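You operate a simulated robot arm through the tools that you are given. There is no shell and no other tool. Be economical: measure what you need, move in short steps, check, and stop when the job is done.

Carry out the task below with a simulated robot arm. There is one attempt and no reset: what you move stays moved.

TASK
Dab the silver and black bolts in thread lock and drop them in the brown block.
Fine: silver in hole 1, black in hole 2.

Only the result counts: the job must be done as asked and must still hold three seconds after the hand-in. Knocking over, shifting, dropping, spilling or breaking anything else fails it.

THE ROBOT
A 5-joint arm with a two-finger parallel gripper, fixed in place. Base frame: the origin is at the foot of the arm, x ahead of it, y to its left, z up; the work surface is at about z = 0. Readings come in cm, rad, newtons and seconds.
With the tool pointing down near the work surface it reaches from about 26 to 60 cm from the base axis. Its first joint turns from -1.152 to 1.152 rad. The tool tilts only in the upright plane through the base axis and itself; it spins freely about its own axis. Payload 1.57 kg.
Tool frame: the origin (TCP) lies between the finger pads and is the grasp point; the fingertips stand 3 cm ahead of it; z points along the fingers, y is the line along which they close. The gripper opens to 8 cm. The fingers are 1.7 cm wide and 1.2 cm thick; the gripper's body (4 by 8.2 cm) begins 8 cm behind the TCP.
Orientation is told as [roll, pitch, yaw] about the base's x, y, z axes, in that order, counted from this pose: with the fingers straight down and closing along the base's y, the tool's x points along the base's -x, its y along +y and its z along -z.

THE INTERFACE
- The arm moves only by the tool servo_tool. Its argument "deltas" is a list of rows, each a list of 6 numbers: the shift along the tool's x, y, z in cm, then the turn, a rotation vector about the tool's x, y, z in rad. In form: [[dx, dy, dz, wx, wy, wz], ...]. A call has 1 to 20 rows; each row is the pose to reach, as a shift and turn from the pose commanded when the call began, along the tool's axes at that moment. "fingers" is the gripper command, from -1 (fully open) to 1 (shut), values between in proportion, set as the call begins (left out, the last holds). Each row takes 0.2 s and may step no farther than 5 cm and 0.15 rad from the row before; otherwise, or with a gripper value out of range, the whole call is refused. Where a pose cannot be reached the arm comes as near as it can. A force on the tool above 40 N (or 10 N above the force at the start of the call, whichever is more), or a blocked arm, ends the call early, and 0.2 s more pass. The fingers move at their own pace (about 15.3 cm/s each) and stop on an object; they squeeze with about 31 N. The grip force told is the motor's: it shows also when the fingers shut on nothing. Time passes only in rows, and 0.2 s behind the last, so rows that repeat a pose let the fingers close. It gives the time, the measured TCP pose, the force on the tool (base axes), the opening and the grip force at its end, in the units of the frame above (readings bear some noise), with the torque about the TCP (base axes, N m) and any sound that the robot's microphone picked up, and new pictures: "views" is both (left out), scene, wrist or none.
- Cameras (640 x 400 px; columns grow to the right, rows downward): "scene" is fixed at [4.57, 40.04, 52.29]; the picture's right is [-0.67, -0.74, 0.00], its down [-0.43, 0.39, -0.82] and it looks along [0.61, -0.55, -0.58] (base axes); focal length 285 px, centre (320, 200). "wrist" rides on the gripper at [7.2, -0.7, -12.2] in the tool frame; the picture's right is [0.09, 1.00, 0.00], its down [-0.84, 0.08, -0.54] and it looks along [-0.54, 0.05, 0.84] (tool axes); focal length 238 px, centre (320, 200). There is no depth. A picture from a camera that has moved, and an enlarged one, comes with that camera's place and axes in the base frame and with its lens.
- inspect(camera, box): a new picture of the part [left, top, right, bottom] of that camera's present view, enlarged. The clock stands still meanwhile.
- hand_in(): hands the job in; it is judged then, once.

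Work in short steps. Places have to be worked out from the pictures, the camera data and where the tool is seen: move nearer, look again, correct. Check each grasp and each placing, and mend what went wrong. You have 120 turns and 200 pictures in all, those below and enlarged ones among them. Open the gripper and draw the arm clear of the work before you hand the job in, unless the task says otherwise; then end with one line.

The tools are called as a command line: name --pt "numbers of a row" for each row, then --argument value for the rest, lists and objects as JSON in quotes. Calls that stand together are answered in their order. servo_tool: Moves the arm, as the interface text tells. Its arguments: {"type":"object","properties":{"deltas":{"type":"array","items":{"type":"array","items":{"type":"number"}}},"fingers":{"type":"number"},"views":{"type":"string","enum":["both","scene","wrist","none"]}},"required":["deltas"]} The other tools are called the same way: inspect (camera, box) takes an enlarged picture of a part of a camera's view; hand_in () hands the job in.

At the start:

```text
t: 0.0
tcp_pos: [22.81, 21.95, 33.2]
ee_rot: [0.0, 0.0, 0.0]
ft_force: [0.0, 0.4, -0.4]
wrist_torque: [-0.02, 0.01, 0.02]
finger_gap: 8.0
grasp_force: 0.0
```

scene: 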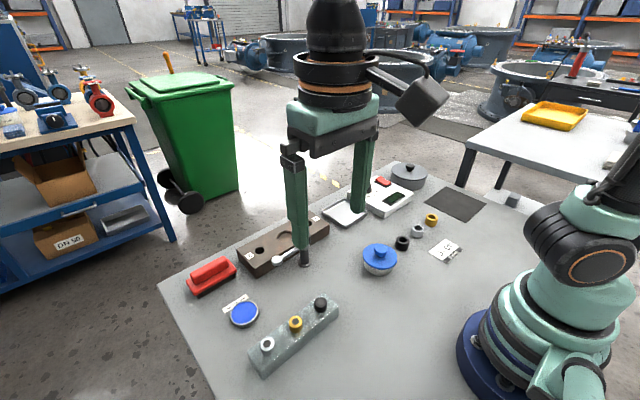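
wrist: 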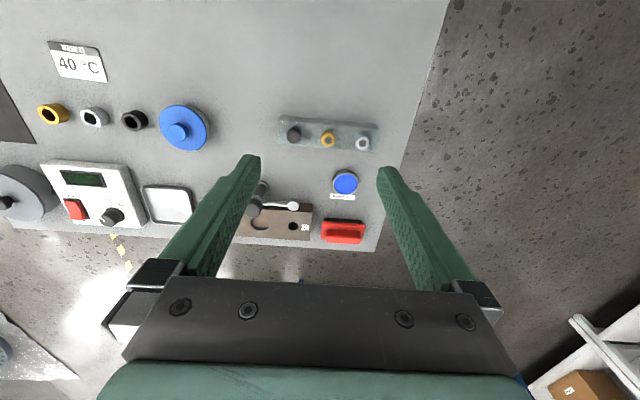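

I'll start by looking closer at the work area in both views.

inspect --camera "scene" --box '[160, 200, 360, 380]'

inspect --camera "wrist" --box '[220, 90, 420, 260]'

inspect --camera "scene" --box '[310, 150, 500, 290]'

```text
2.22 times, centred on (260, 290) of scene
camera zoom: at [4.57, 40.04, 52.29], right [-0.67, -0.74, 0.0], down [-0.43, 0.39, -0.82], along [0.61, -0.55, -0.58], focal length 634 px, centre (453, 0)
```

zoom: 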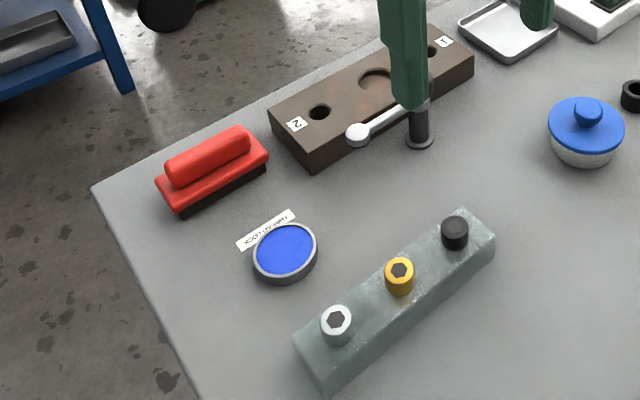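

```text
2.35 times, centred on (320, 175) of wrist
camera zoom: at [15.66, 21.29, 45.48], right [-0.09, 1.0, 0.0], down [0.84, 0.08, 0.54], along [0.54, 0.05, -0.84], focal length 561 px, centre (320, 259)
```

zoom: 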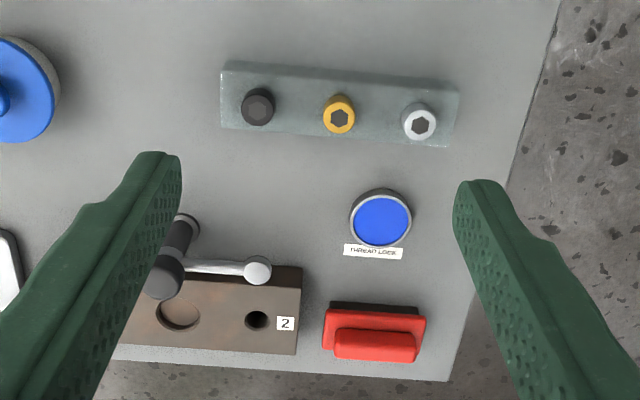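

```text
2.86 times, centred on (405, 220) of scene
camera zoom: at [4.57, 40.04, 52.29], right [-0.67, -0.74, 0.0], down [-0.43, 0.39, -0.82], along [0.61, -0.55, -0.58], focal length 815 px, centre (77, 143)
```

zoom: 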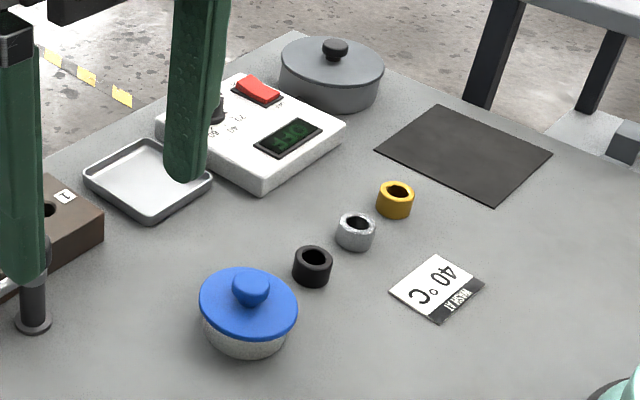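

Triangulating from both views: silver bolt head ≈ (29.1, 29.7, ~5), black ≈ (29, 17.8, ~5), pot ≈ (39.5, 28.9), hole 2 ≈ (49.6, 18.3, 4), hole 1 ≈ (49.5, 3.2, 4). A lever post stands at ≈ (42, 11), with its ball near (40.7, 19, 8.5). I'll move above the silver bolt and look.

servo_tool --pt "-1.3 1.6 3 0 0 0" --pt "-2.6 3.2 6 0 0 0" --pt "-3.9 4.8 9 0 0 0" --pt "-5.2 6.4 12 0 0 0" --pt "-6.3 7.75 15.2 0 0 0" --pt "-6.3 7.75 17.2 0 0 0" --pt "-6.3 7.75 17.2 0 0 0" --fingers 0.0

```text
t: 1.6
tcp_pos: [28.88, 29.6, 15.87]
ee_rot: [0.001, 0.001, -0.001]
ft_force: [0.0, 0.8, 0.1]
wrist_torque: [-0.04, 0.0, -0.03]
finger_gap: 4.01
grasp_force: 0.1
camera wrist: at [21.85, 29.04, 28.22], right [-0.09, 1.0, 0.0], down [0.84, 0.08, 0.54], along [0.54, 0.05, -0.84], focal length 238 px, centre (320, 200)
```

scene: 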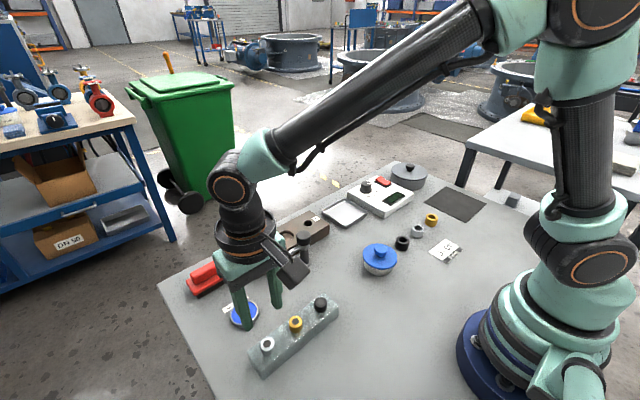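
wrist: 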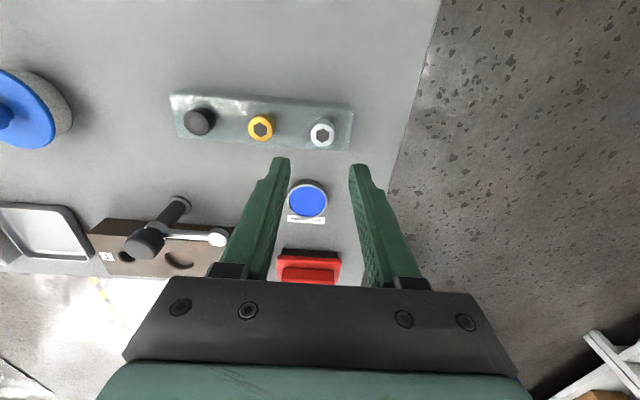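

Clear view; enlarging the rack and the block from here.

inspect --camera "wrist" --box '[160, 80, 360, 205]'

inspect --camera "scene" --box '[200, 200, 360, 380]'

inspect --camera "wrist" --box '[80, 180, 350, 290]'

```text
3.20 times, centred on (260, 142) of wrist
camera zoom: at [21.85, 29.04, 28.22], right [-0.09, 1.0, 0.0], down [0.84, 0.08, 0.54], along [0.54, 0.05, -0.84], focal length 763 px, centre (512, 384)
```

zoom: 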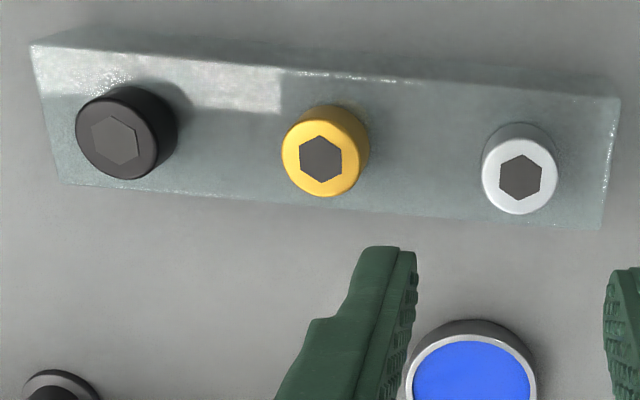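

```text
2.22 times, centred on (280, 290) of scene
camera zoom: at [4.57, 40.04, 52.29], right [-0.67, -0.74, 0.0], down [-0.43, 0.39, -0.82], along [0.61, -0.55, -0.58], focal length 634 px, centre (409, 0)
```

zoom: 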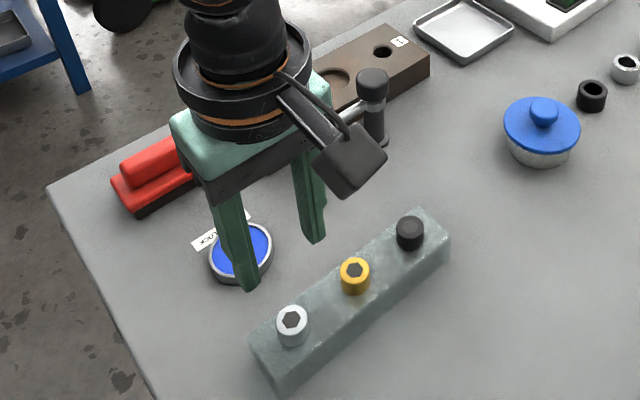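

```text
2.37 times, centred on (215, 235) of wrist
camera zoom: at [21.85, 29.04, 28.22], right [-0.09, 1.0, 0.0], down [0.84, 0.08, 0.54], along [0.54, 0.05, -0.84], focal length 565 px, centre (569, 117)
```

zoom: 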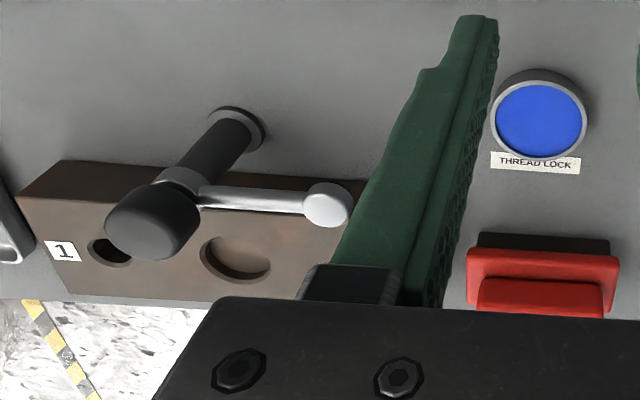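

Silver head top ≈ (29.1, 29.8, 5), about 2.3 cm wide. I'll lower until the fingertips are near the head top and check.

servo_tool --pt "0 0.1 2.5 0 0 0" --pt "0 0.1 5 0 0 0" --pt "0 0.1 7.5 0 0 0" --pt "0 0.1 7.5 0 0 0"

inspect --camera "wrist" --box '[220, 80, 420, 205]'

inspect --camera "scene" --box '[210, 270, 370, 390]'

```text
t: 2.6
tcp_pos: [28.86, 29.75, 8.64]
ee_rot: [0.0, 0.002, -0.001]
ft_force: [-0.5, 0.5, 0.5]
wrist_torque: [0.04, 0.0, 0.0]
finger_gap: 4.0
grasp_force: 0.0
camera wrist: at [21.84, 29.07, 20.96], right [-0.09, 1.0, 0.0], down [0.84, 0.08, 0.54], along [0.54, 0.05, -0.84], focal length 238 px, centre (320, 200)
```

scene: 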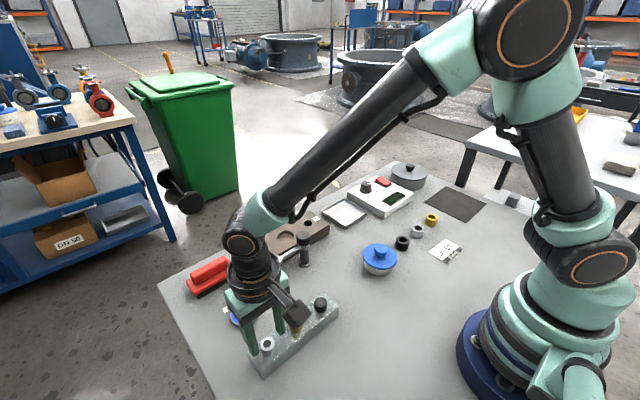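
wrist: 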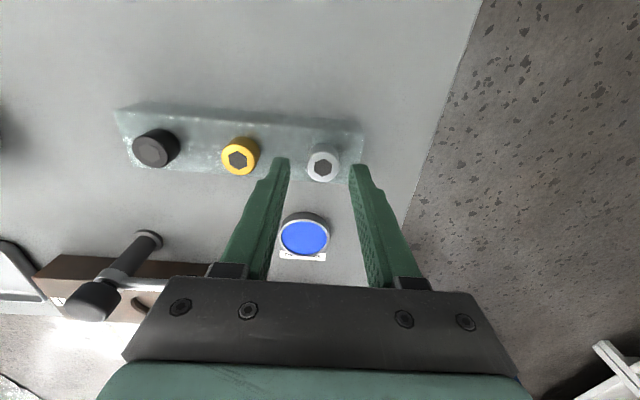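

```text
3.20 times, centred on (320, 142) of wrist
camera zoom: at [21.84, 29.07, 20.96], right [-0.09, 1.0, 0.0], down [0.84, 0.08, 0.54], along [0.54, 0.05, -0.84], focal length 763 px, centre (320, 384)
```

zoom: 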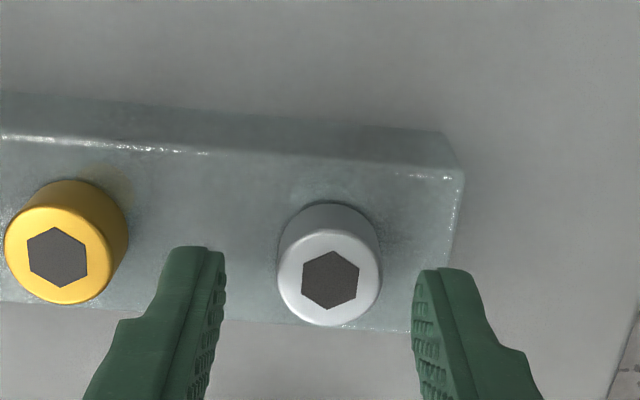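

```text
3.33 times, centred on (290, 330) of scene
camera zoom: at [4.57, 40.04, 52.29], right [-0.67, -0.74, 0.0], down [-0.43, 0.39, -0.82], along [0.61, -0.55, -0.58], focal length 950 px, centre (420, -233)
```

zoom: 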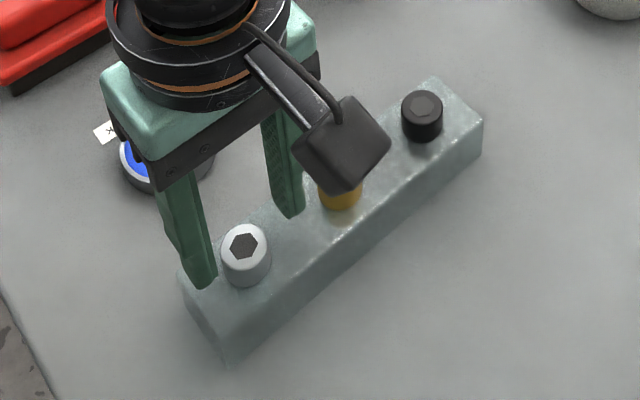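

Head top ≈ (29.05, 29.9, ~5.3); fingers need about +0.2 in x and y. I'll correct and lower to TCP z ≈ 6.9, still open.

servo_tool --pt "-0.2 0.17 0 0 0 0" --pt "-0.2 0.17 1.0 0 0 0" --pt "-0.2 0.17 1.75 0 0 0" --pt "-0.2 0.17 1.75 0 0 0" --views "none"

inspect --camera "wrist" --box '[220, 80, 420, 205]'

inspect --camera "scene" --box '[210, 270, 370, 390]'

```text
t: 3.6
tcp_pos: [29.29, 30.08, 6.74]
ee_rot: [0.0, 0.0, 0.001]
ft_force: [-0.4, 0.2, -0.7]
wrist_torque: [0.0, -0.03, 0.01]
finger_gap: 4.0
grasp_force: 0.0
```

```text
3.20 times, centred on (320, 142) of wrist
camera zoom: at [22.19, 29.36, 19.04], right [-0.09, 1.0, 0.0], down [0.84, 0.08, 0.54], along [0.54, 0.05, -0.84], focal length 763 px, centre (320, 384)
```

zoom: 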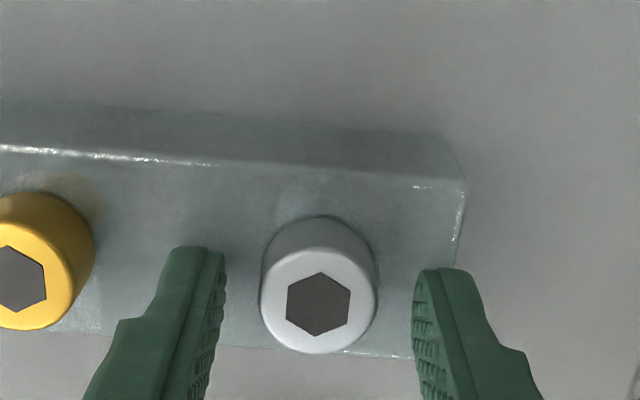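

```text
3.33 times, centred on (290, 330) of scene
camera zoom: at [4.57, 40.04, 52.29], right [-0.67, -0.74, 0.0], down [-0.43, 0.39, -0.82], along [0.61, -0.55, -0.58], focal length 950 px, centre (420, -233)
```

zoom: 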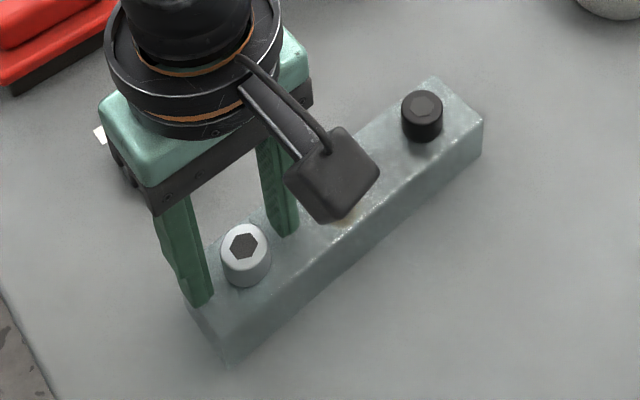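

Centered in y; fingers about 0.2 too far in x. Correct and close on the head.

servo_tool --pt "0.2 -0.05 0 0 0 0" --pt "0.2 -0.05 0 0 0 0" --pt "0.2 -0.05 0 0 0 0" --views "none"

servo_tool --pt "0 0 0 0 0 0" --pt "0 0 0 0 0 0" --pt "0 0 0 0 0 0" --fingers 1 --views "wrist"

```text
t: 4.4
tcp_pos: [28.98, 29.99, 6.71]
ee_rot: [-0.001, 0.0, 0.001]
ft_force: [0.1, -0.3, -0.9]
wrist_torque: [-0.02, -0.03, 0.01]
finger_gap: 4.0
grasp_force: 0.2
```

```text
t: 5.2
tcp_pos: [28.92, 29.94, 6.67]
ee_rot: [0.0, -0.001, -0.002]
ft_force: [-0.1, 0.4, 0.3]
wrist_torque: [-0.01, 0.01, -0.01]
finger_gap: 2.24
grasp_force: 30.8
camera wrist: at [21.97, 29.27, 19.03], right [-0.09, 1.0, 0.0], down [0.84, 0.08, 0.54], along [0.54, 0.05, -0.84], focal length 238 px, centre (320, 200)
```

wrist: 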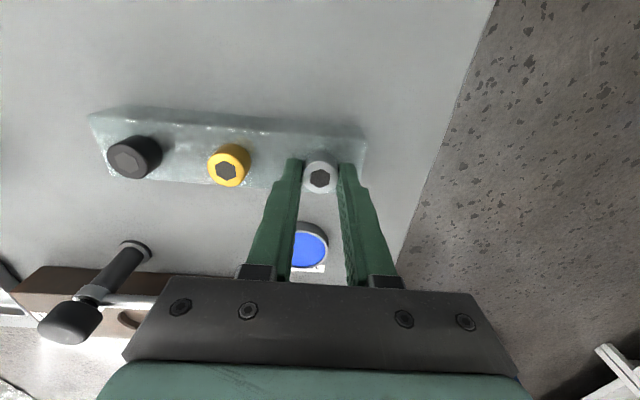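

Gripped (gap 2.24, 31 N). Lift straight up and look at the shank.

servo_tool --pt "0 0 -1 0 0 0" --pt "0 0 -2.5 0 0 0" --pt "0 0 -4.5 0 0 0" --pt "0 0 -7 0 0 0" --pt "0 0 -9 0 0 0" --pt "0 0 -9 0 0 0"

inspect --camera "scene" --box '[200, 230, 360, 380]'

inspect --camera "wrist" --box '[250, 100, 390, 220]'

```text
t: 6.6
tcp_pos: [29.25, 30.02, 15.75]
ee_rot: [0.001, 0.0, 0.002]
ft_force: [-0.2, 0.1, -0.6]
wrist_torque: [-0.05, 0.0, 0.03]
finger_gap: 2.27
grasp_force: 30.7
camera wrist: at [22.17, 29.33, 28.02], right [-0.09, 1.0, 0.0], down [0.84, 0.08, 0.54], along [0.54, 0.05, -0.84], focal length 238 px, centre (320, 200)
```

scene: 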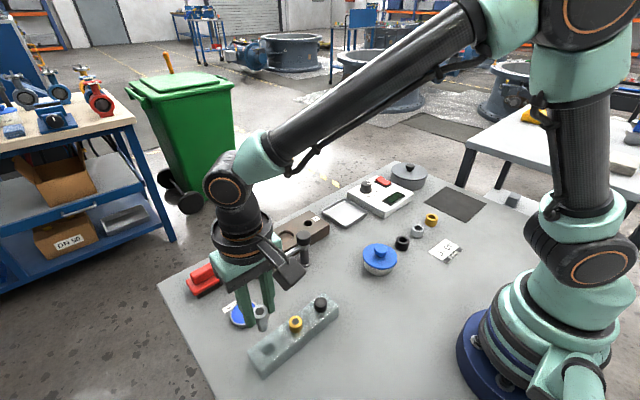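
wrist: 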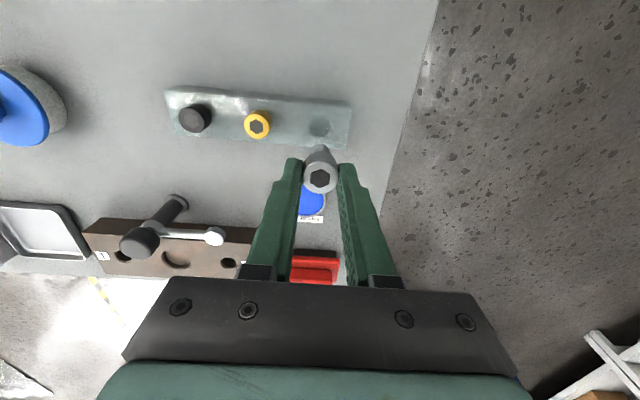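

```text
2.67 times, centred on (280, 305) of scene
camera zoom: at [4.57, 40.04, 52.29], right [-0.67, -0.74, 0.0], down [-0.43, 0.39, -0.82], along [0.61, -0.55, -0.58], focal length 760 px, centre (427, -80)
```

zoom: 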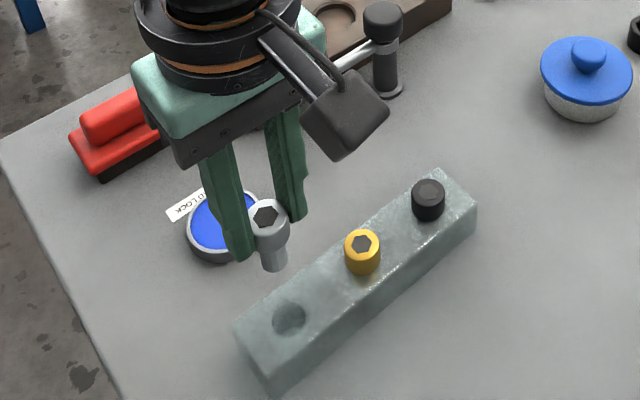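

```text
3.33 times, centred on (320, 160) of wrist
camera zoom: at [22.17, 29.33, 28.02], right [-0.09, 1.0, 0.0], down [0.84, 0.08, 0.54], along [0.54, 0.05, -0.84], focal length 794 px, centre (320, 333)
```

zoom: 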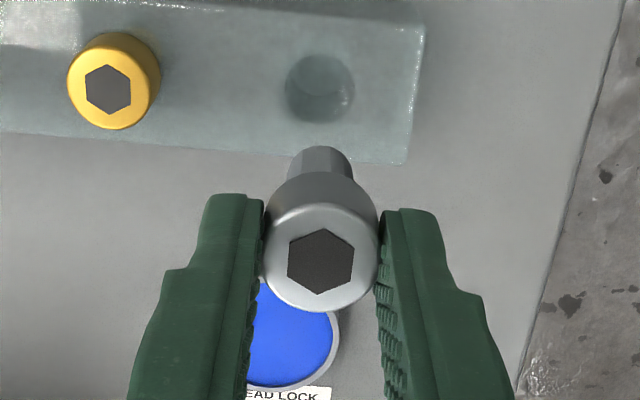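

Silver is out; shank tip is ≈5.8 cm below TCP. Pot centre ≈ (39.45, 28.9). Move over it and lower so the tip hangs a few cm above.

servo_tool --pt "-2.5 -0.25 0 0 0 0" --pt "-5 -0.5 0 0 0 0" --pt "-7.7 -0.75 0 0 0 0" --pt "-10.35 -1.0 0 0 0 0" --pt "-10.35 -1.0 2 0 0 0" --pt "-10.35 -1.0 5 0 0 0" --pt "-10.35 -1.0 5 0 0 0"

inspect --camera "scene" --box '[180, 230, 320, 350]'

inspect --camera "wrist" --box '[250, 100, 390, 220]'

```text
t: 8.2
tcp_pos: [39.37, 29.03, 10.77]
ee_rot: [0.0, 0.0, -0.001]
ft_force: [-0.2, 0.3, -0.5]
wrist_torque: [0.04, 0.03, 0.03]
finger_gap: 2.28
grasp_force: 31.0
camera wrist: at [32.28, 28.31, 23.03], right [-0.09, 1.0, 0.0], down [0.84, 0.08, 0.54], along [0.54, 0.05, -0.84], focal length 238 px, centre (320, 200)
```

scene: 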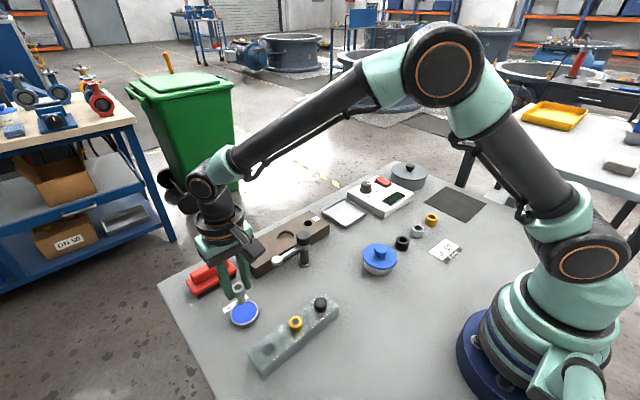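
wrist: 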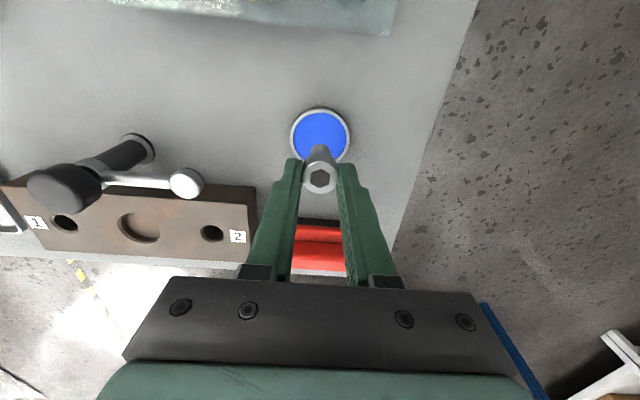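

```text
3.33 times, centred on (250, 290) of scene
camera zoom: at [4.57, 40.04, 52.29], right [-0.67, -0.74, 0.0], down [-0.43, 0.39, -0.82], along [0.61, -0.55, -0.58], focal length 950 px, centre (553, -100)
```

zoom: 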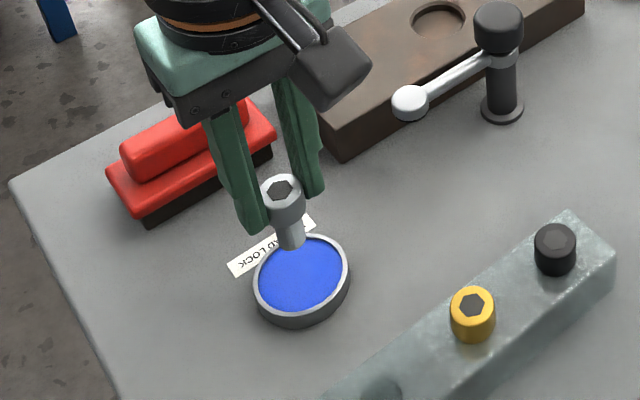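

```text
3.33 times, centred on (320, 160) of wrist
camera zoom: at [32.28, 28.31, 23.03], right [-0.09, 1.0, 0.0], down [0.84, 0.08, 0.54], along [0.54, 0.05, -0.84], focal length 794 px, centre (320, 333)
```

zoom: 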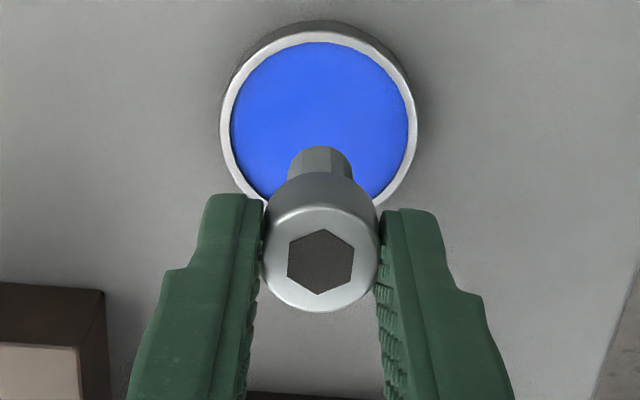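

Pot centred under the bolt, fill nearly flush with a ~1.3 cm rim. Lower 3.5 cm and check the gap.

servo_tool --pt "0 -0.1 1.5 0 0 0" --pt "0 -0.1 2.8 0 0 0" --pt "0 -0.1 3.5 0 0 0" --pt "0 -0.1 3.5 0 0 0" --views "none"

inspect --camera "scene" --box '[200, 265, 290, 340]'

inspect --camera "wrist" --box '[270, 110, 370, 200]'

```text
t: 9.2
tcp_pos: [39.41, 28.94, 7.07]
ee_rot: [0.001, 0.0, 0.001]
ft_force: [-0.1, -0.3, -0.8]
wrist_torque: [0.01, -0.03, 0.03]
finger_gap: 2.27
grasp_force: 31.6
```

```text
5.33 times, centred on (245, 302) of scene
camera zoom: at [4.57, 40.04, 52.29], right [-0.67, -0.74, 0.0], down [-0.43, 0.39, -0.82], along [0.61, -0.55, -0.58], focal length 1521 px, centre (720, -347)
```

zoom: 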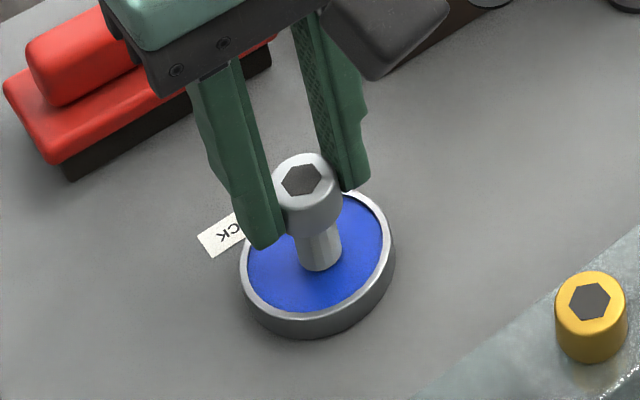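

```text
4.44 times, centred on (320, 155) of wrist
camera zoom: at [32.25, 28.2, 19.52], right [-0.09, 1.0, 0.0], down [0.84, 0.08, 0.54], along [0.54, 0.05, -0.84], focal length 1059 px, centre (320, 400)
```

zoom: 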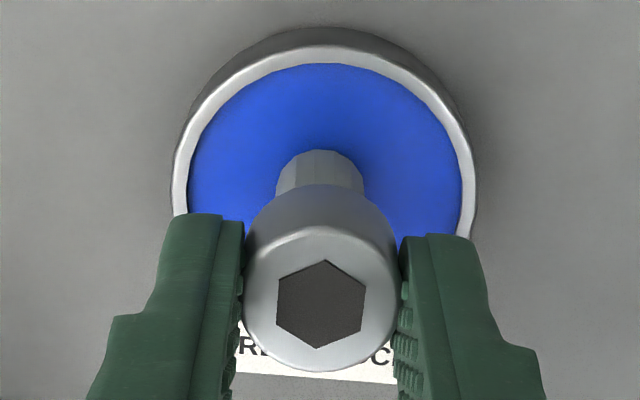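

Tip is just about at the fluid surface. Lower a little at a time, watching force.

servo_tool --pt "0 0 0.25 0 0 0" --pt "0 0 0.5 0 0 0" --pt "0 0 0.5 0 0 0" --views "none"

inspect --camera "scene" --box '[200, 265, 290, 340]'

inspect --camera "wrist" --box '[270, 110, 370, 200]'

```text
t: 10.0
tcp_pos: [39.58, 29.0, 6.89]
ee_rot: [0.005, -0.003, 0.001]
ft_force: [-5.0, -0.8, 26.2]
wrist_torque: [0.0, 0.21, -0.03]
finger_gap: 2.25
grasp_force: 30.7
```

```text
5.33 times, centred on (245, 302) of scene
camera zoom: at [4.56, 40.04, 52.3], right [-0.67, -0.74, 0.0], down [-0.43, 0.39, -0.82], along [0.61, -0.55, -0.58], focal length 1521 px, centre (720, -347)
```

zoom: 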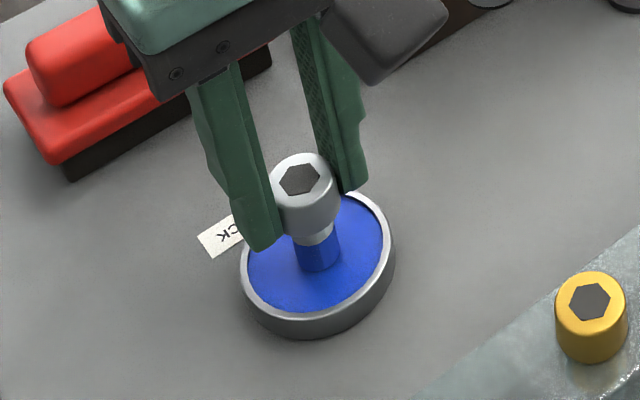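

```text
4.44 times, centred on (320, 155) of wrist
camera zoom: at [32.41, 28.19, 19.17], right [-0.09, 1.0, 0.0], down [0.83, 0.08, 0.55], along [0.54, 0.05, -0.84], focal length 1059 px, centre (320, 400)
```

zoom: 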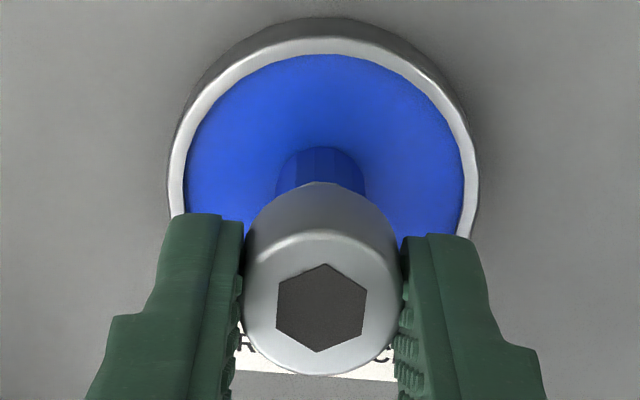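

Shank is coated blue. Lift straight up to a safe height above the lever (tip > 12 cm), then cross towards hole 1.

servo_tool --pt "0 0 -1.5 0 0 0" --pt "0 0 -4 0 0 0" --pt "0 0 -7 0 0 0" --pt "0 0 -10 0 0 0" --pt "0 0 -11.3 0 0 0" --pt "-1.3 -3.2 -11.3 0 0 0" --pt "-2.6 -6.4 -11.3 0 0 0" --pt "-3.9 -9.6 -11.3 0 0 0" --pt "-5.2 -12.8 -11.3 0 0 0" --pt "-6.5 -16 -11.3 0 0 0" --pt "-7.8 -19.2 -11.3 0 0 0" --pt "-9.1 -22.4 -11.3 0 0 0" --pt "-10.0 -25.6 -11.3 0 0 0" --pt "-10.0 -25.6 -11.3 0 0 0" --pt "-10.0 -25.6 -11.3 0 0 0"

inspect --camera "wrist" --box '[230, 80, 420, 220]'

inspect --camera "scene" --box '[230, 160, 370, 290]'

```text
t: 13.2
tcp_pos: [49.41, 3.22, 18.13]
ee_rot: [0.0, -0.001, -0.001]
ft_force: [0.6, 0.2, -1.2]
wrist_torque: [-0.03, -0.01, 0.02]
finger_gap: 2.26
grasp_force: 31.3
camera wrist: at [42.28, 2.55, 30.44], right [-0.09, 1.0, 0.0], down [0.84, 0.08, 0.54], along [0.54, 0.05, -0.84], focal length 238 px, centre (320, 200)
```

scene: 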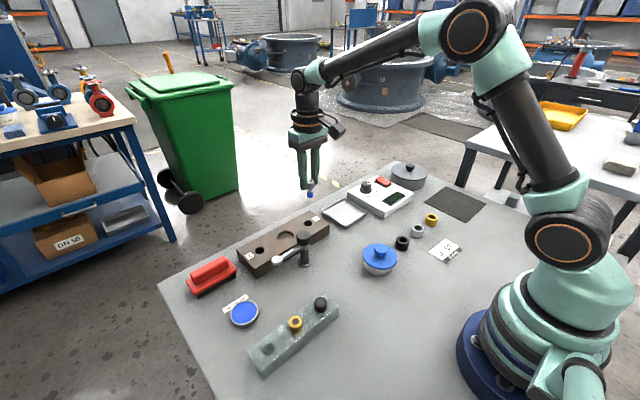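
wrist: 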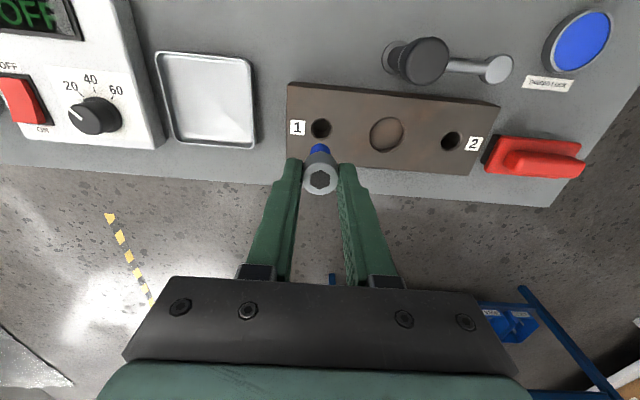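

```text
2.86 times, centred on (325, 150) of wrist
camera zoom: at [42.28, 2.55, 30.44], right [-0.09, 1.0, 0.0], down [0.84, 0.08, 0.54], along [0.54, 0.05, -0.84], focal length 681 px, centre (306, 343)
```

zoom: 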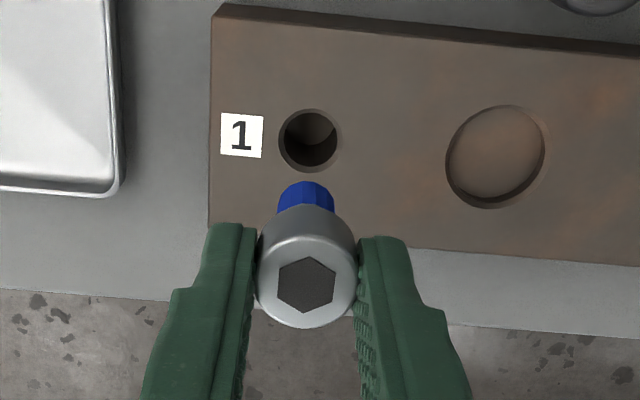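

```text
3.08 times, centred on (300, 225) of scene
camera zoom: at [4.57, 40.04, 52.29], right [-0.67, -0.74, 0.0], down [-0.43, 0.39, -0.82], along [0.61, -0.55, -0.58], focal length 877 px, centre (382, 123)
```

zoom: 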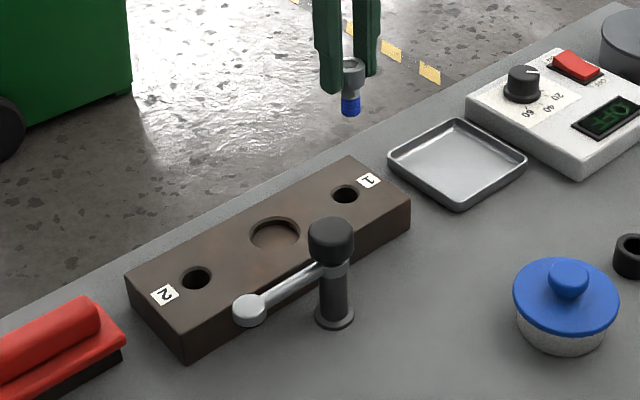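

Hole 1 refined to ≈ (49.9, 3.4, 4). Adjust and lower so the tip is ~1.3 cm over the block.

servo_tool --pt "-0.44 0.18 0 0 0 0" --pt "-0.44 0.18 2.5 0 0 0" --pt "-0.44 0.18 5 0 0 0" --pt "-0.44 0.18 7 0 0 0" --pt "-0.44 0.18 7 0 0 0" --pt "-0.44 0.18 7 0 0 0" --views "none"

inspect --camera "wrist" --box '[260, 90, 380, 200]'

inspect --camera "scene" --box '[260, 170, 360, 260]'

```text
t: 14.6
tcp_pos: [49.93, 3.42, 11.01]
ee_rot: [0.0, -0.001, -0.001]
ft_force: [-0.1, -0.3, -0.9]
wrist_torque: [0.02, 0.03, 0.0]
finger_gap: 2.25
grasp_force: 31.7
```

```text
3.64 times, centred on (320, 145) of wrist
camera zoom: at [42.75, 2.72, 23.19], right [-0.09, 1.0, 0.0], down [0.84, 0.08, 0.54], along [0.54, 0.05, -0.84], focal length 867 px, centre (320, 400)
```

zoom: 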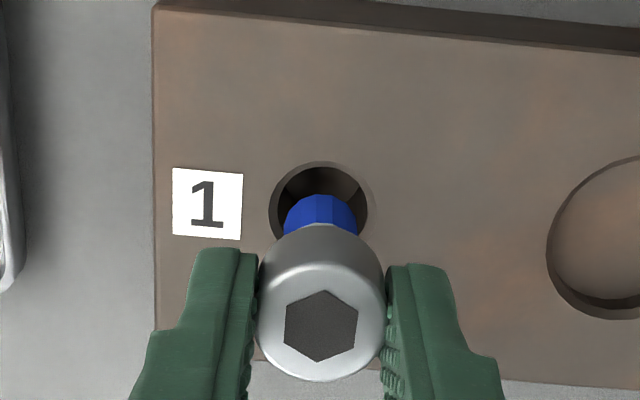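

```text
4.44 times, centred on (310, 215) of scene
camera zoom: at [4.57, 40.04, 52.29], right [-0.67, -0.74, 0.0], down [-0.43, 0.39, -0.82], along [0.61, -0.55, -0.58], focal length 1267 px, centre (364, 133)
```

zoom: 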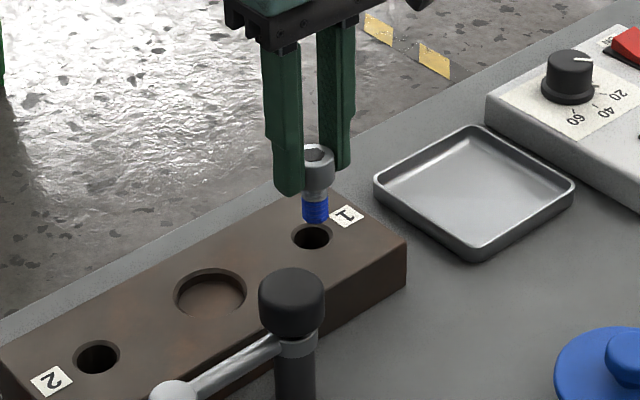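

Aligned with hole 1 (≈ 49.88, 3.35). Lower gently into it.

servo_tool --pt "0 -0.03 1 0 0 0" --pt "0 -0.03 1.7 0 0 0" --pt "0 -0.03 2.4 0 0 0" --pt "0 -0.03 3.0 0 0 0" --pt "0 -0.03 3.4 0 0 0" --pt "0 -0.03 3.4 0 0 0" --views "none"

inspect --camera "wrist" --box '[260, 90, 380, 200]'

inspect --camera "scene" --box '[260, 170, 360, 260]'

```text
t: 16.0
tcp_pos: [49.98, 3.37, 7.58]
ee_rot: [0.0, -0.003, 0.0]
ft_force: [7.1, 0.9, -0.5]
wrist_torque: [0.07, -0.45, 0.01]
finger_gap: 2.25
grasp_force: 30.9
```

```text
3.64 times, centred on (320, 145) of wrist
camera zoom: at [42.79, 2.69, 19.93], right [-0.09, 1.0, 0.0], down [0.84, 0.08, 0.54], along [0.54, 0.05, -0.84], focal length 867 px, centre (320, 400)
```

zoom: 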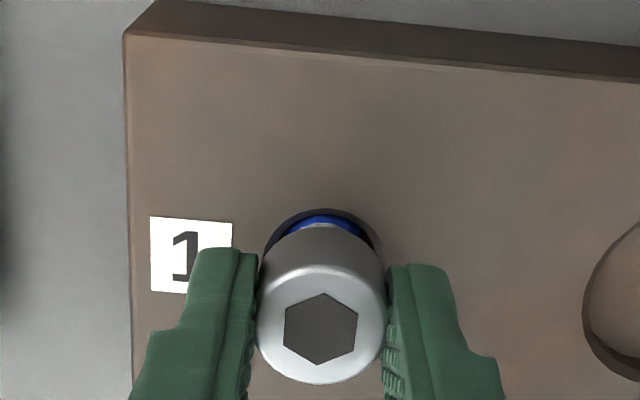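

```text
4.44 times, centred on (310, 215) of scene
camera zoom: at [4.57, 40.04, 52.29], right [-0.67, -0.74, 0.0], down [-0.43, 0.39, -0.82], along [0.61, -0.55, -0.58], focal length 1267 px, centre (364, 133)
```

zoom: 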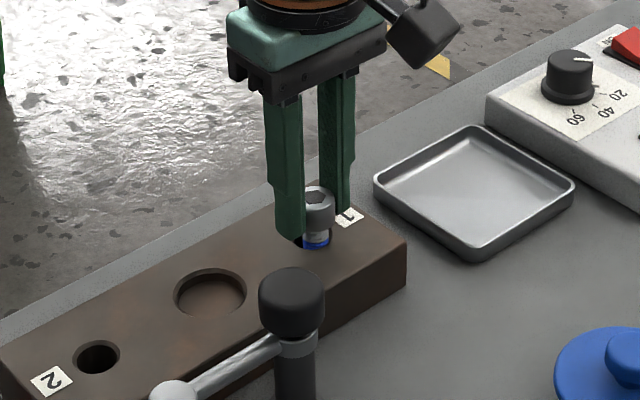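

The shank is in the hole with 7 N of side force in +x. Shift 0.15 cm in +x to relieve it.

servo_tool --pt "-0.15 0 0 0 0 0" --pt "-0.15 0 0 0 0 0" --views "none"

```text
t: 16.6
tcp_pos: [49.93, 3.38, 7.63]
ee_rot: [0.0, 0.002, 0.0]
ft_force: [3.2, 1.7, -1.1]
wrist_torque: [0.02, -0.17, 0.0]
finger_gap: 2.28
grasp_force: 30.8
```

Force fell to 3 N, the right direction. A touch more in +x, then lower the rest.

servo_tool --pt "-0.12 -0.04 0 0 0 0" --pt "-0.12 -0.04 0.2 0 0 0" --pt "-0.12 -0.04 0.4 0 0 0" --pt "-0.12 -0.04 0.4 0 0 0" --views "none"

inspect --camera "scene" --box '[270, 190, 350, 260]'

```text
t: 17.6
tcp_pos: [49.92, 3.34, 7.29]
ee_rot: [0.001, 0.0, -0.001]
ft_force: [-0.4, -0.5, -0.7]
wrist_torque: [0.01, 0.0, 0.0]
finger_gap: 2.25
grasp_force: 30.7
```

```text
5.71 times, centred on (310, 225) of scene
camera zoom: at [4.57, 40.04, 52.29], right [-0.67, -0.74, 0.0], down [-0.43, 0.39, -0.82], along [0.61, -0.55, -0.58], focal length 1629 px, centre (377, 57)
```

zoom: 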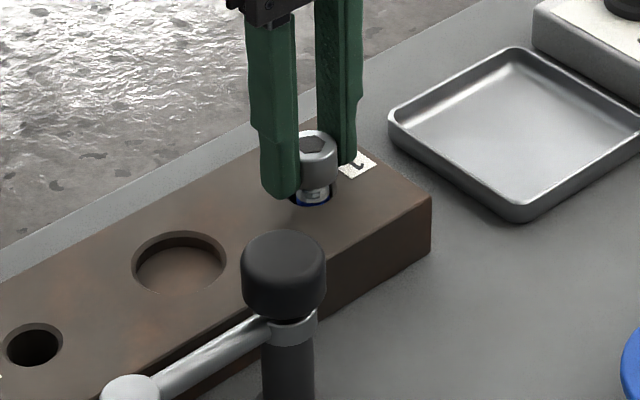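

Force-free. Lower a hair more and release gently.

servo_tool --pt "0 0 0.15 0 0 0" --pt "0 0 0.15 0 0 0" --views "none"

servo_tool --pt "0 0 0 0 0 0" --pt "0 0 0 0 0 0" --pt "0 0 0 0 0 0" --fingers 0 --views "none"

inspect --camera "wrist" --box '[260, 90, 380, 200]'

inspect --camera "scene" --box '[270, 190, 350, 260]'

```text
t: 18.2
tcp_pos: [50.08, 3.27, 7.08]
ee_rot: [-0.001, -0.001, 0.0]
ft_force: [0.9, 0.1, -0.3]
wrist_torque: [-0.03, -0.01, -0.02]
finger_gap: 2.28
grasp_force: 31.0
```

```text
t: 19.0
tcp_pos: [50.08, 3.27, 7.16]
ee_rot: [-0.001, 0.001, -0.001]
ft_force: [0.2, -1.1, 0.4]
wrist_torque: [-0.01, -0.02, 0.01]
finger_gap: 4.01
grasp_force: 0.0
```

```text
3.64 times, centred on (320, 145) of wrist
camera zoom: at [42.99, 2.65, 19.38], right [-0.09, 1.0, 0.0], down [0.84, 0.08, 0.54], along [0.54, 0.05, -0.84], focal length 867 px, centre (320, 400)
```

zoom: 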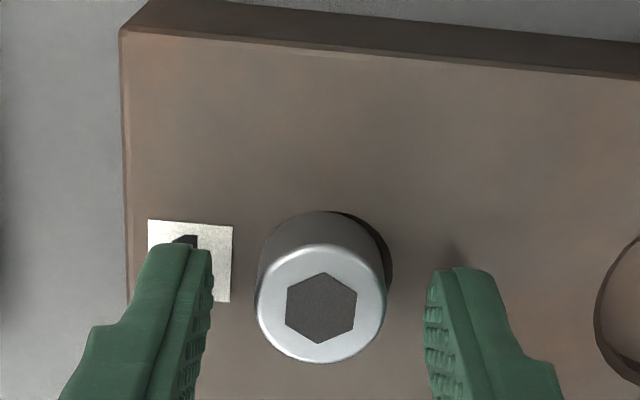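

```text
5.71 times, centred on (310, 225) of scene
camera zoom: at [4.57, 40.04, 52.29], right [-0.67, -0.74, 0.0], down [-0.43, 0.39, -0.82], along [0.61, -0.55, -0.58], focal length 1629 px, centre (377, 57)
```

zoom: 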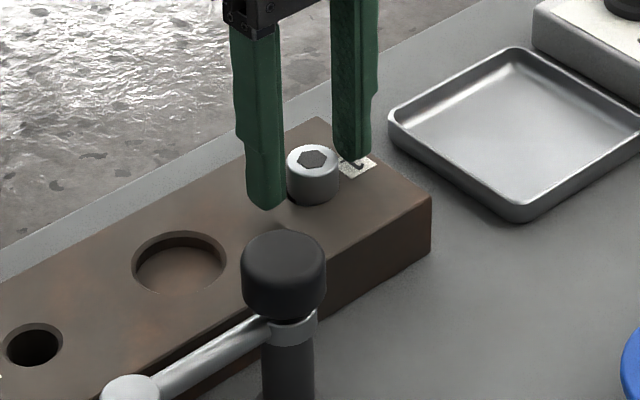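

Silver is seated in hole 1. Lift clear and travel to above the black bolt at ≈ (29, 17.8).

servo_tool --pt "0 0 -2 0 0 0" --pt "0 0 -5 0 0 0" --pt "0 0 -8 0 0 0" --pt "0 0 -11 0 0 0" --pt "3.0 2.1 -11 0 0 0" --pt "6 4.2 -11 0 0 0" --pt "9 6.2 -11 0 0 0" --pt "12 8.2 -11 0 0 0" --pt "15 10.3 -11 0 0 0" --pt "18 12.4 -11 0 0 0" --pt "21.1 14.5 -11 0 0 0" --pt "21.1 14.5 -8 0 0 0" --pt "21.1 14.5 -5 0 0 0" --pt "21.1 14.5 -5 0 0 0" --pt "21.1 14.5 -5 0 0 0" --fingers -0.15

inspect --camera "wrist" --box '[240, 80, 400, 200]'

inspect --camera "scene" --box '[250, 250, 390, 370]'

```text
t: 22.2
tcp_pos: [29.17, 18.05, 11.99]
ee_rot: [0.001, -0.001, 0.0]
ft_force: [0.2, -0.4, 0.0]
wrist_torque: [0.03, 0.02, 0.03]
finger_gap: 4.61
grasp_force: 0.2
camera wrist: at [21.98, 17.33, 24.25], right [-0.09, 1.0, 0.0], down [0.84, 0.08, 0.54], along [0.54, 0.05, -0.84], focal length 238 px, centre (320, 200)
```

scene: 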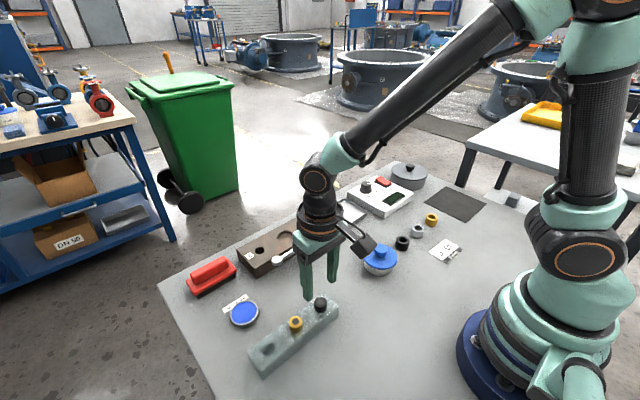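
wrist: 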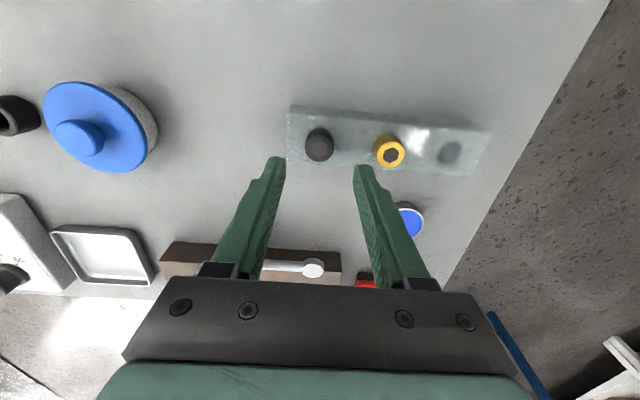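

```text
3.33 times, centred on (320, 140) of wrist
camera zoom: at [21.98, 17.33, 24.25], right [-0.09, 1.0, 0.0], down [0.84, 0.08, 0.54], along [0.54, 0.05, -0.84], focal length 794 px, centre (320, 400)
```

zoom: 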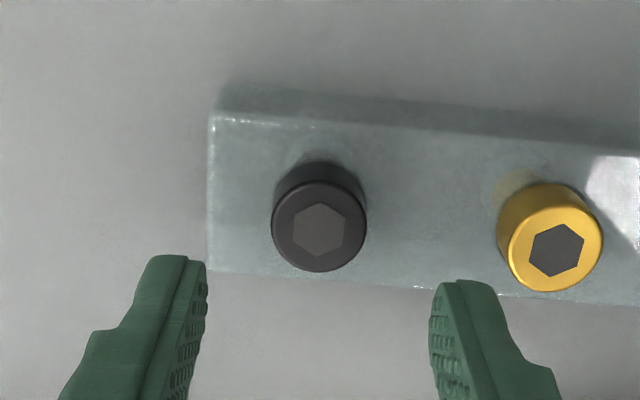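

```text
3.33 times, centred on (320, 310) of scene
camera zoom: at [4.57, 40.04, 52.29], right [-0.67, -0.74, 0.0], down [-0.43, 0.39, -0.82], along [0.61, -0.55, -0.58], focal length 950 px, centre (320, -167)
```

zoom: 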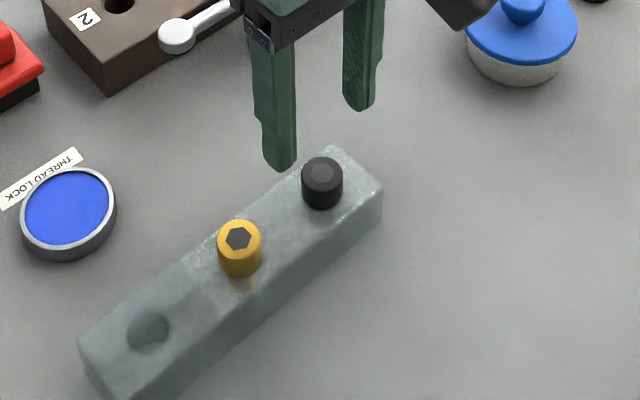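

Black head ≈ (29.07, 17.98), same size as silver, nearly centred. Lower over it to TCP z ≈ 6.75.

servo_tool --pt "0.05 -0.05 2 0 0 0" --pt "0.05 -0.05 4 0 0 0" --pt "0.05 -0.05 5.3 0 0 0" --pt "0.05 -0.05 5.3 0 0 0" --pt "0.05 -0.05 5.3 0 0 0" --fingers 0 --views "none"

inspect --camera "wrist" --box '[240, 80, 400, 200]'

```text
t: 23.4
tcp_pos: [29.06, 17.99, 6.77]
ee_rot: [0.0, 0.0, -0.001]
ft_force: [0.0, -0.3, -0.1]
wrist_torque: [0.01, -0.01, 0.02]
finger_gap: 3.99
grasp_force: 0.0
```

```text
3.33 times, centred on (320, 140) of wrist
camera zoom: at [21.94, 17.25, 18.94], right [-0.09, 1.0, 0.0], down [0.84, 0.08, 0.54], along [0.54, 0.05, -0.84], focal length 794 px, centre (320, 400)
```

zoom: 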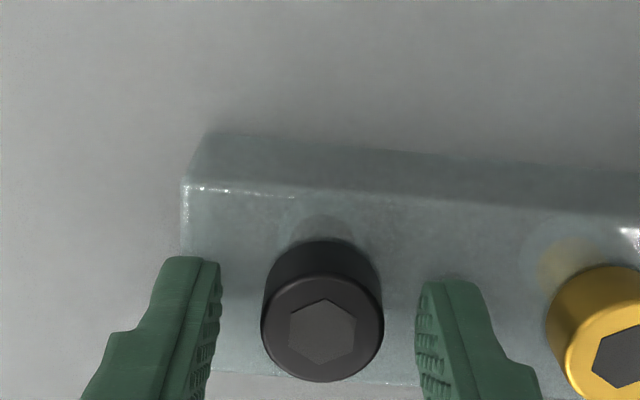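

Centred. Close, then lift.

servo_tool --pt "0 0.05 0 0 0 0" --pt "0 0.05 0 0 0 0" --pt "0 0.05 0 0 0 0" --fingers 1 --views "none"

servo_tool --pt "0 0 -1 0 0 0" --pt "0 0 -2.5 0 0 0" --pt "0 0 -4.5 0 0 0" --pt "0 0 -7 0 0 0" --pt "0 0 -9 0 0 0" --pt "0 0 -9 0 0 0"

inspect --camera "wrist" --box '[250, 100, 390, 220]'

```text
t: 24.2
tcp_pos: [29.01, 17.89, 6.77]
ee_rot: [0.0, 0.0, 0.0]
ft_force: [0.6, 0.1, 0.3]
wrist_torque: [-0.01, 0.0, -0.01]
finger_gap: 2.26
grasp_force: 31.1
```

```text
t: 25.6
tcp_pos: [28.79, 17.88, 15.69]
ee_rot: [0.001, -0.001, 0.001]
ft_force: [-0.1, 0.3, 0.0]
wrist_torque: [-0.02, -0.01, -0.01]
finger_gap: 2.25
grasp_force: 30.8
camera wrist: at [21.78, 17.08, 27.98], right [-0.09, 1.0, 0.0], down [0.84, 0.08, 0.54], along [0.54, 0.05, -0.84], focal length 238 px, centre (320, 200)
```

scene: 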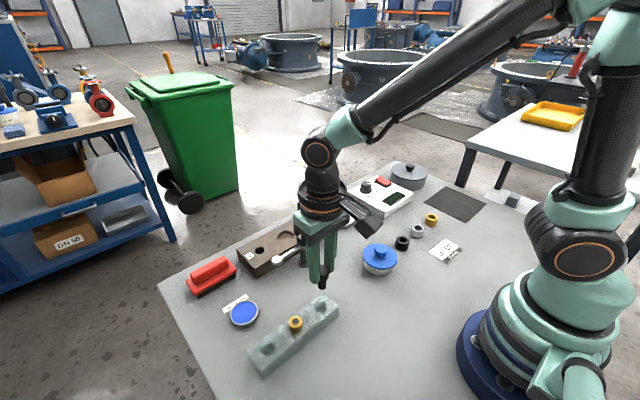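
wrist: 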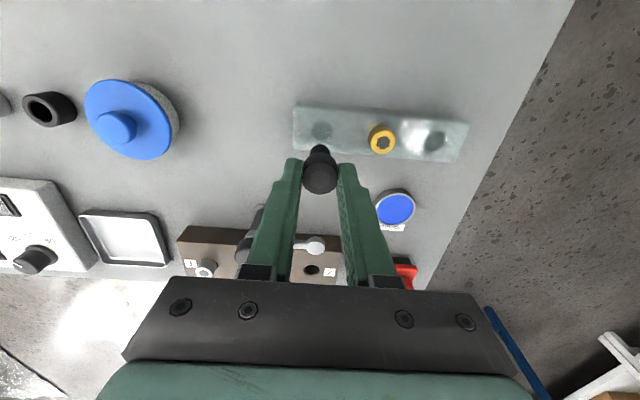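

```text
3.33 times, centred on (320, 160) of wrist
camera zoom: at [21.78, 17.08, 27.98], right [-0.09, 1.0, 0.0], down [0.84, 0.08, 0.54], along [0.54, 0.05, -0.84], focal length 794 px, centre (320, 333)
```

zoom: 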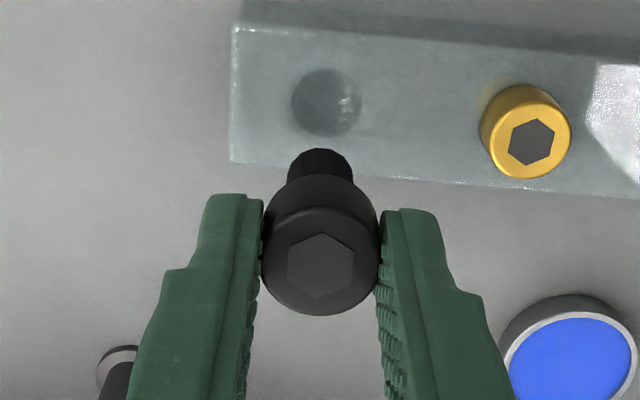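

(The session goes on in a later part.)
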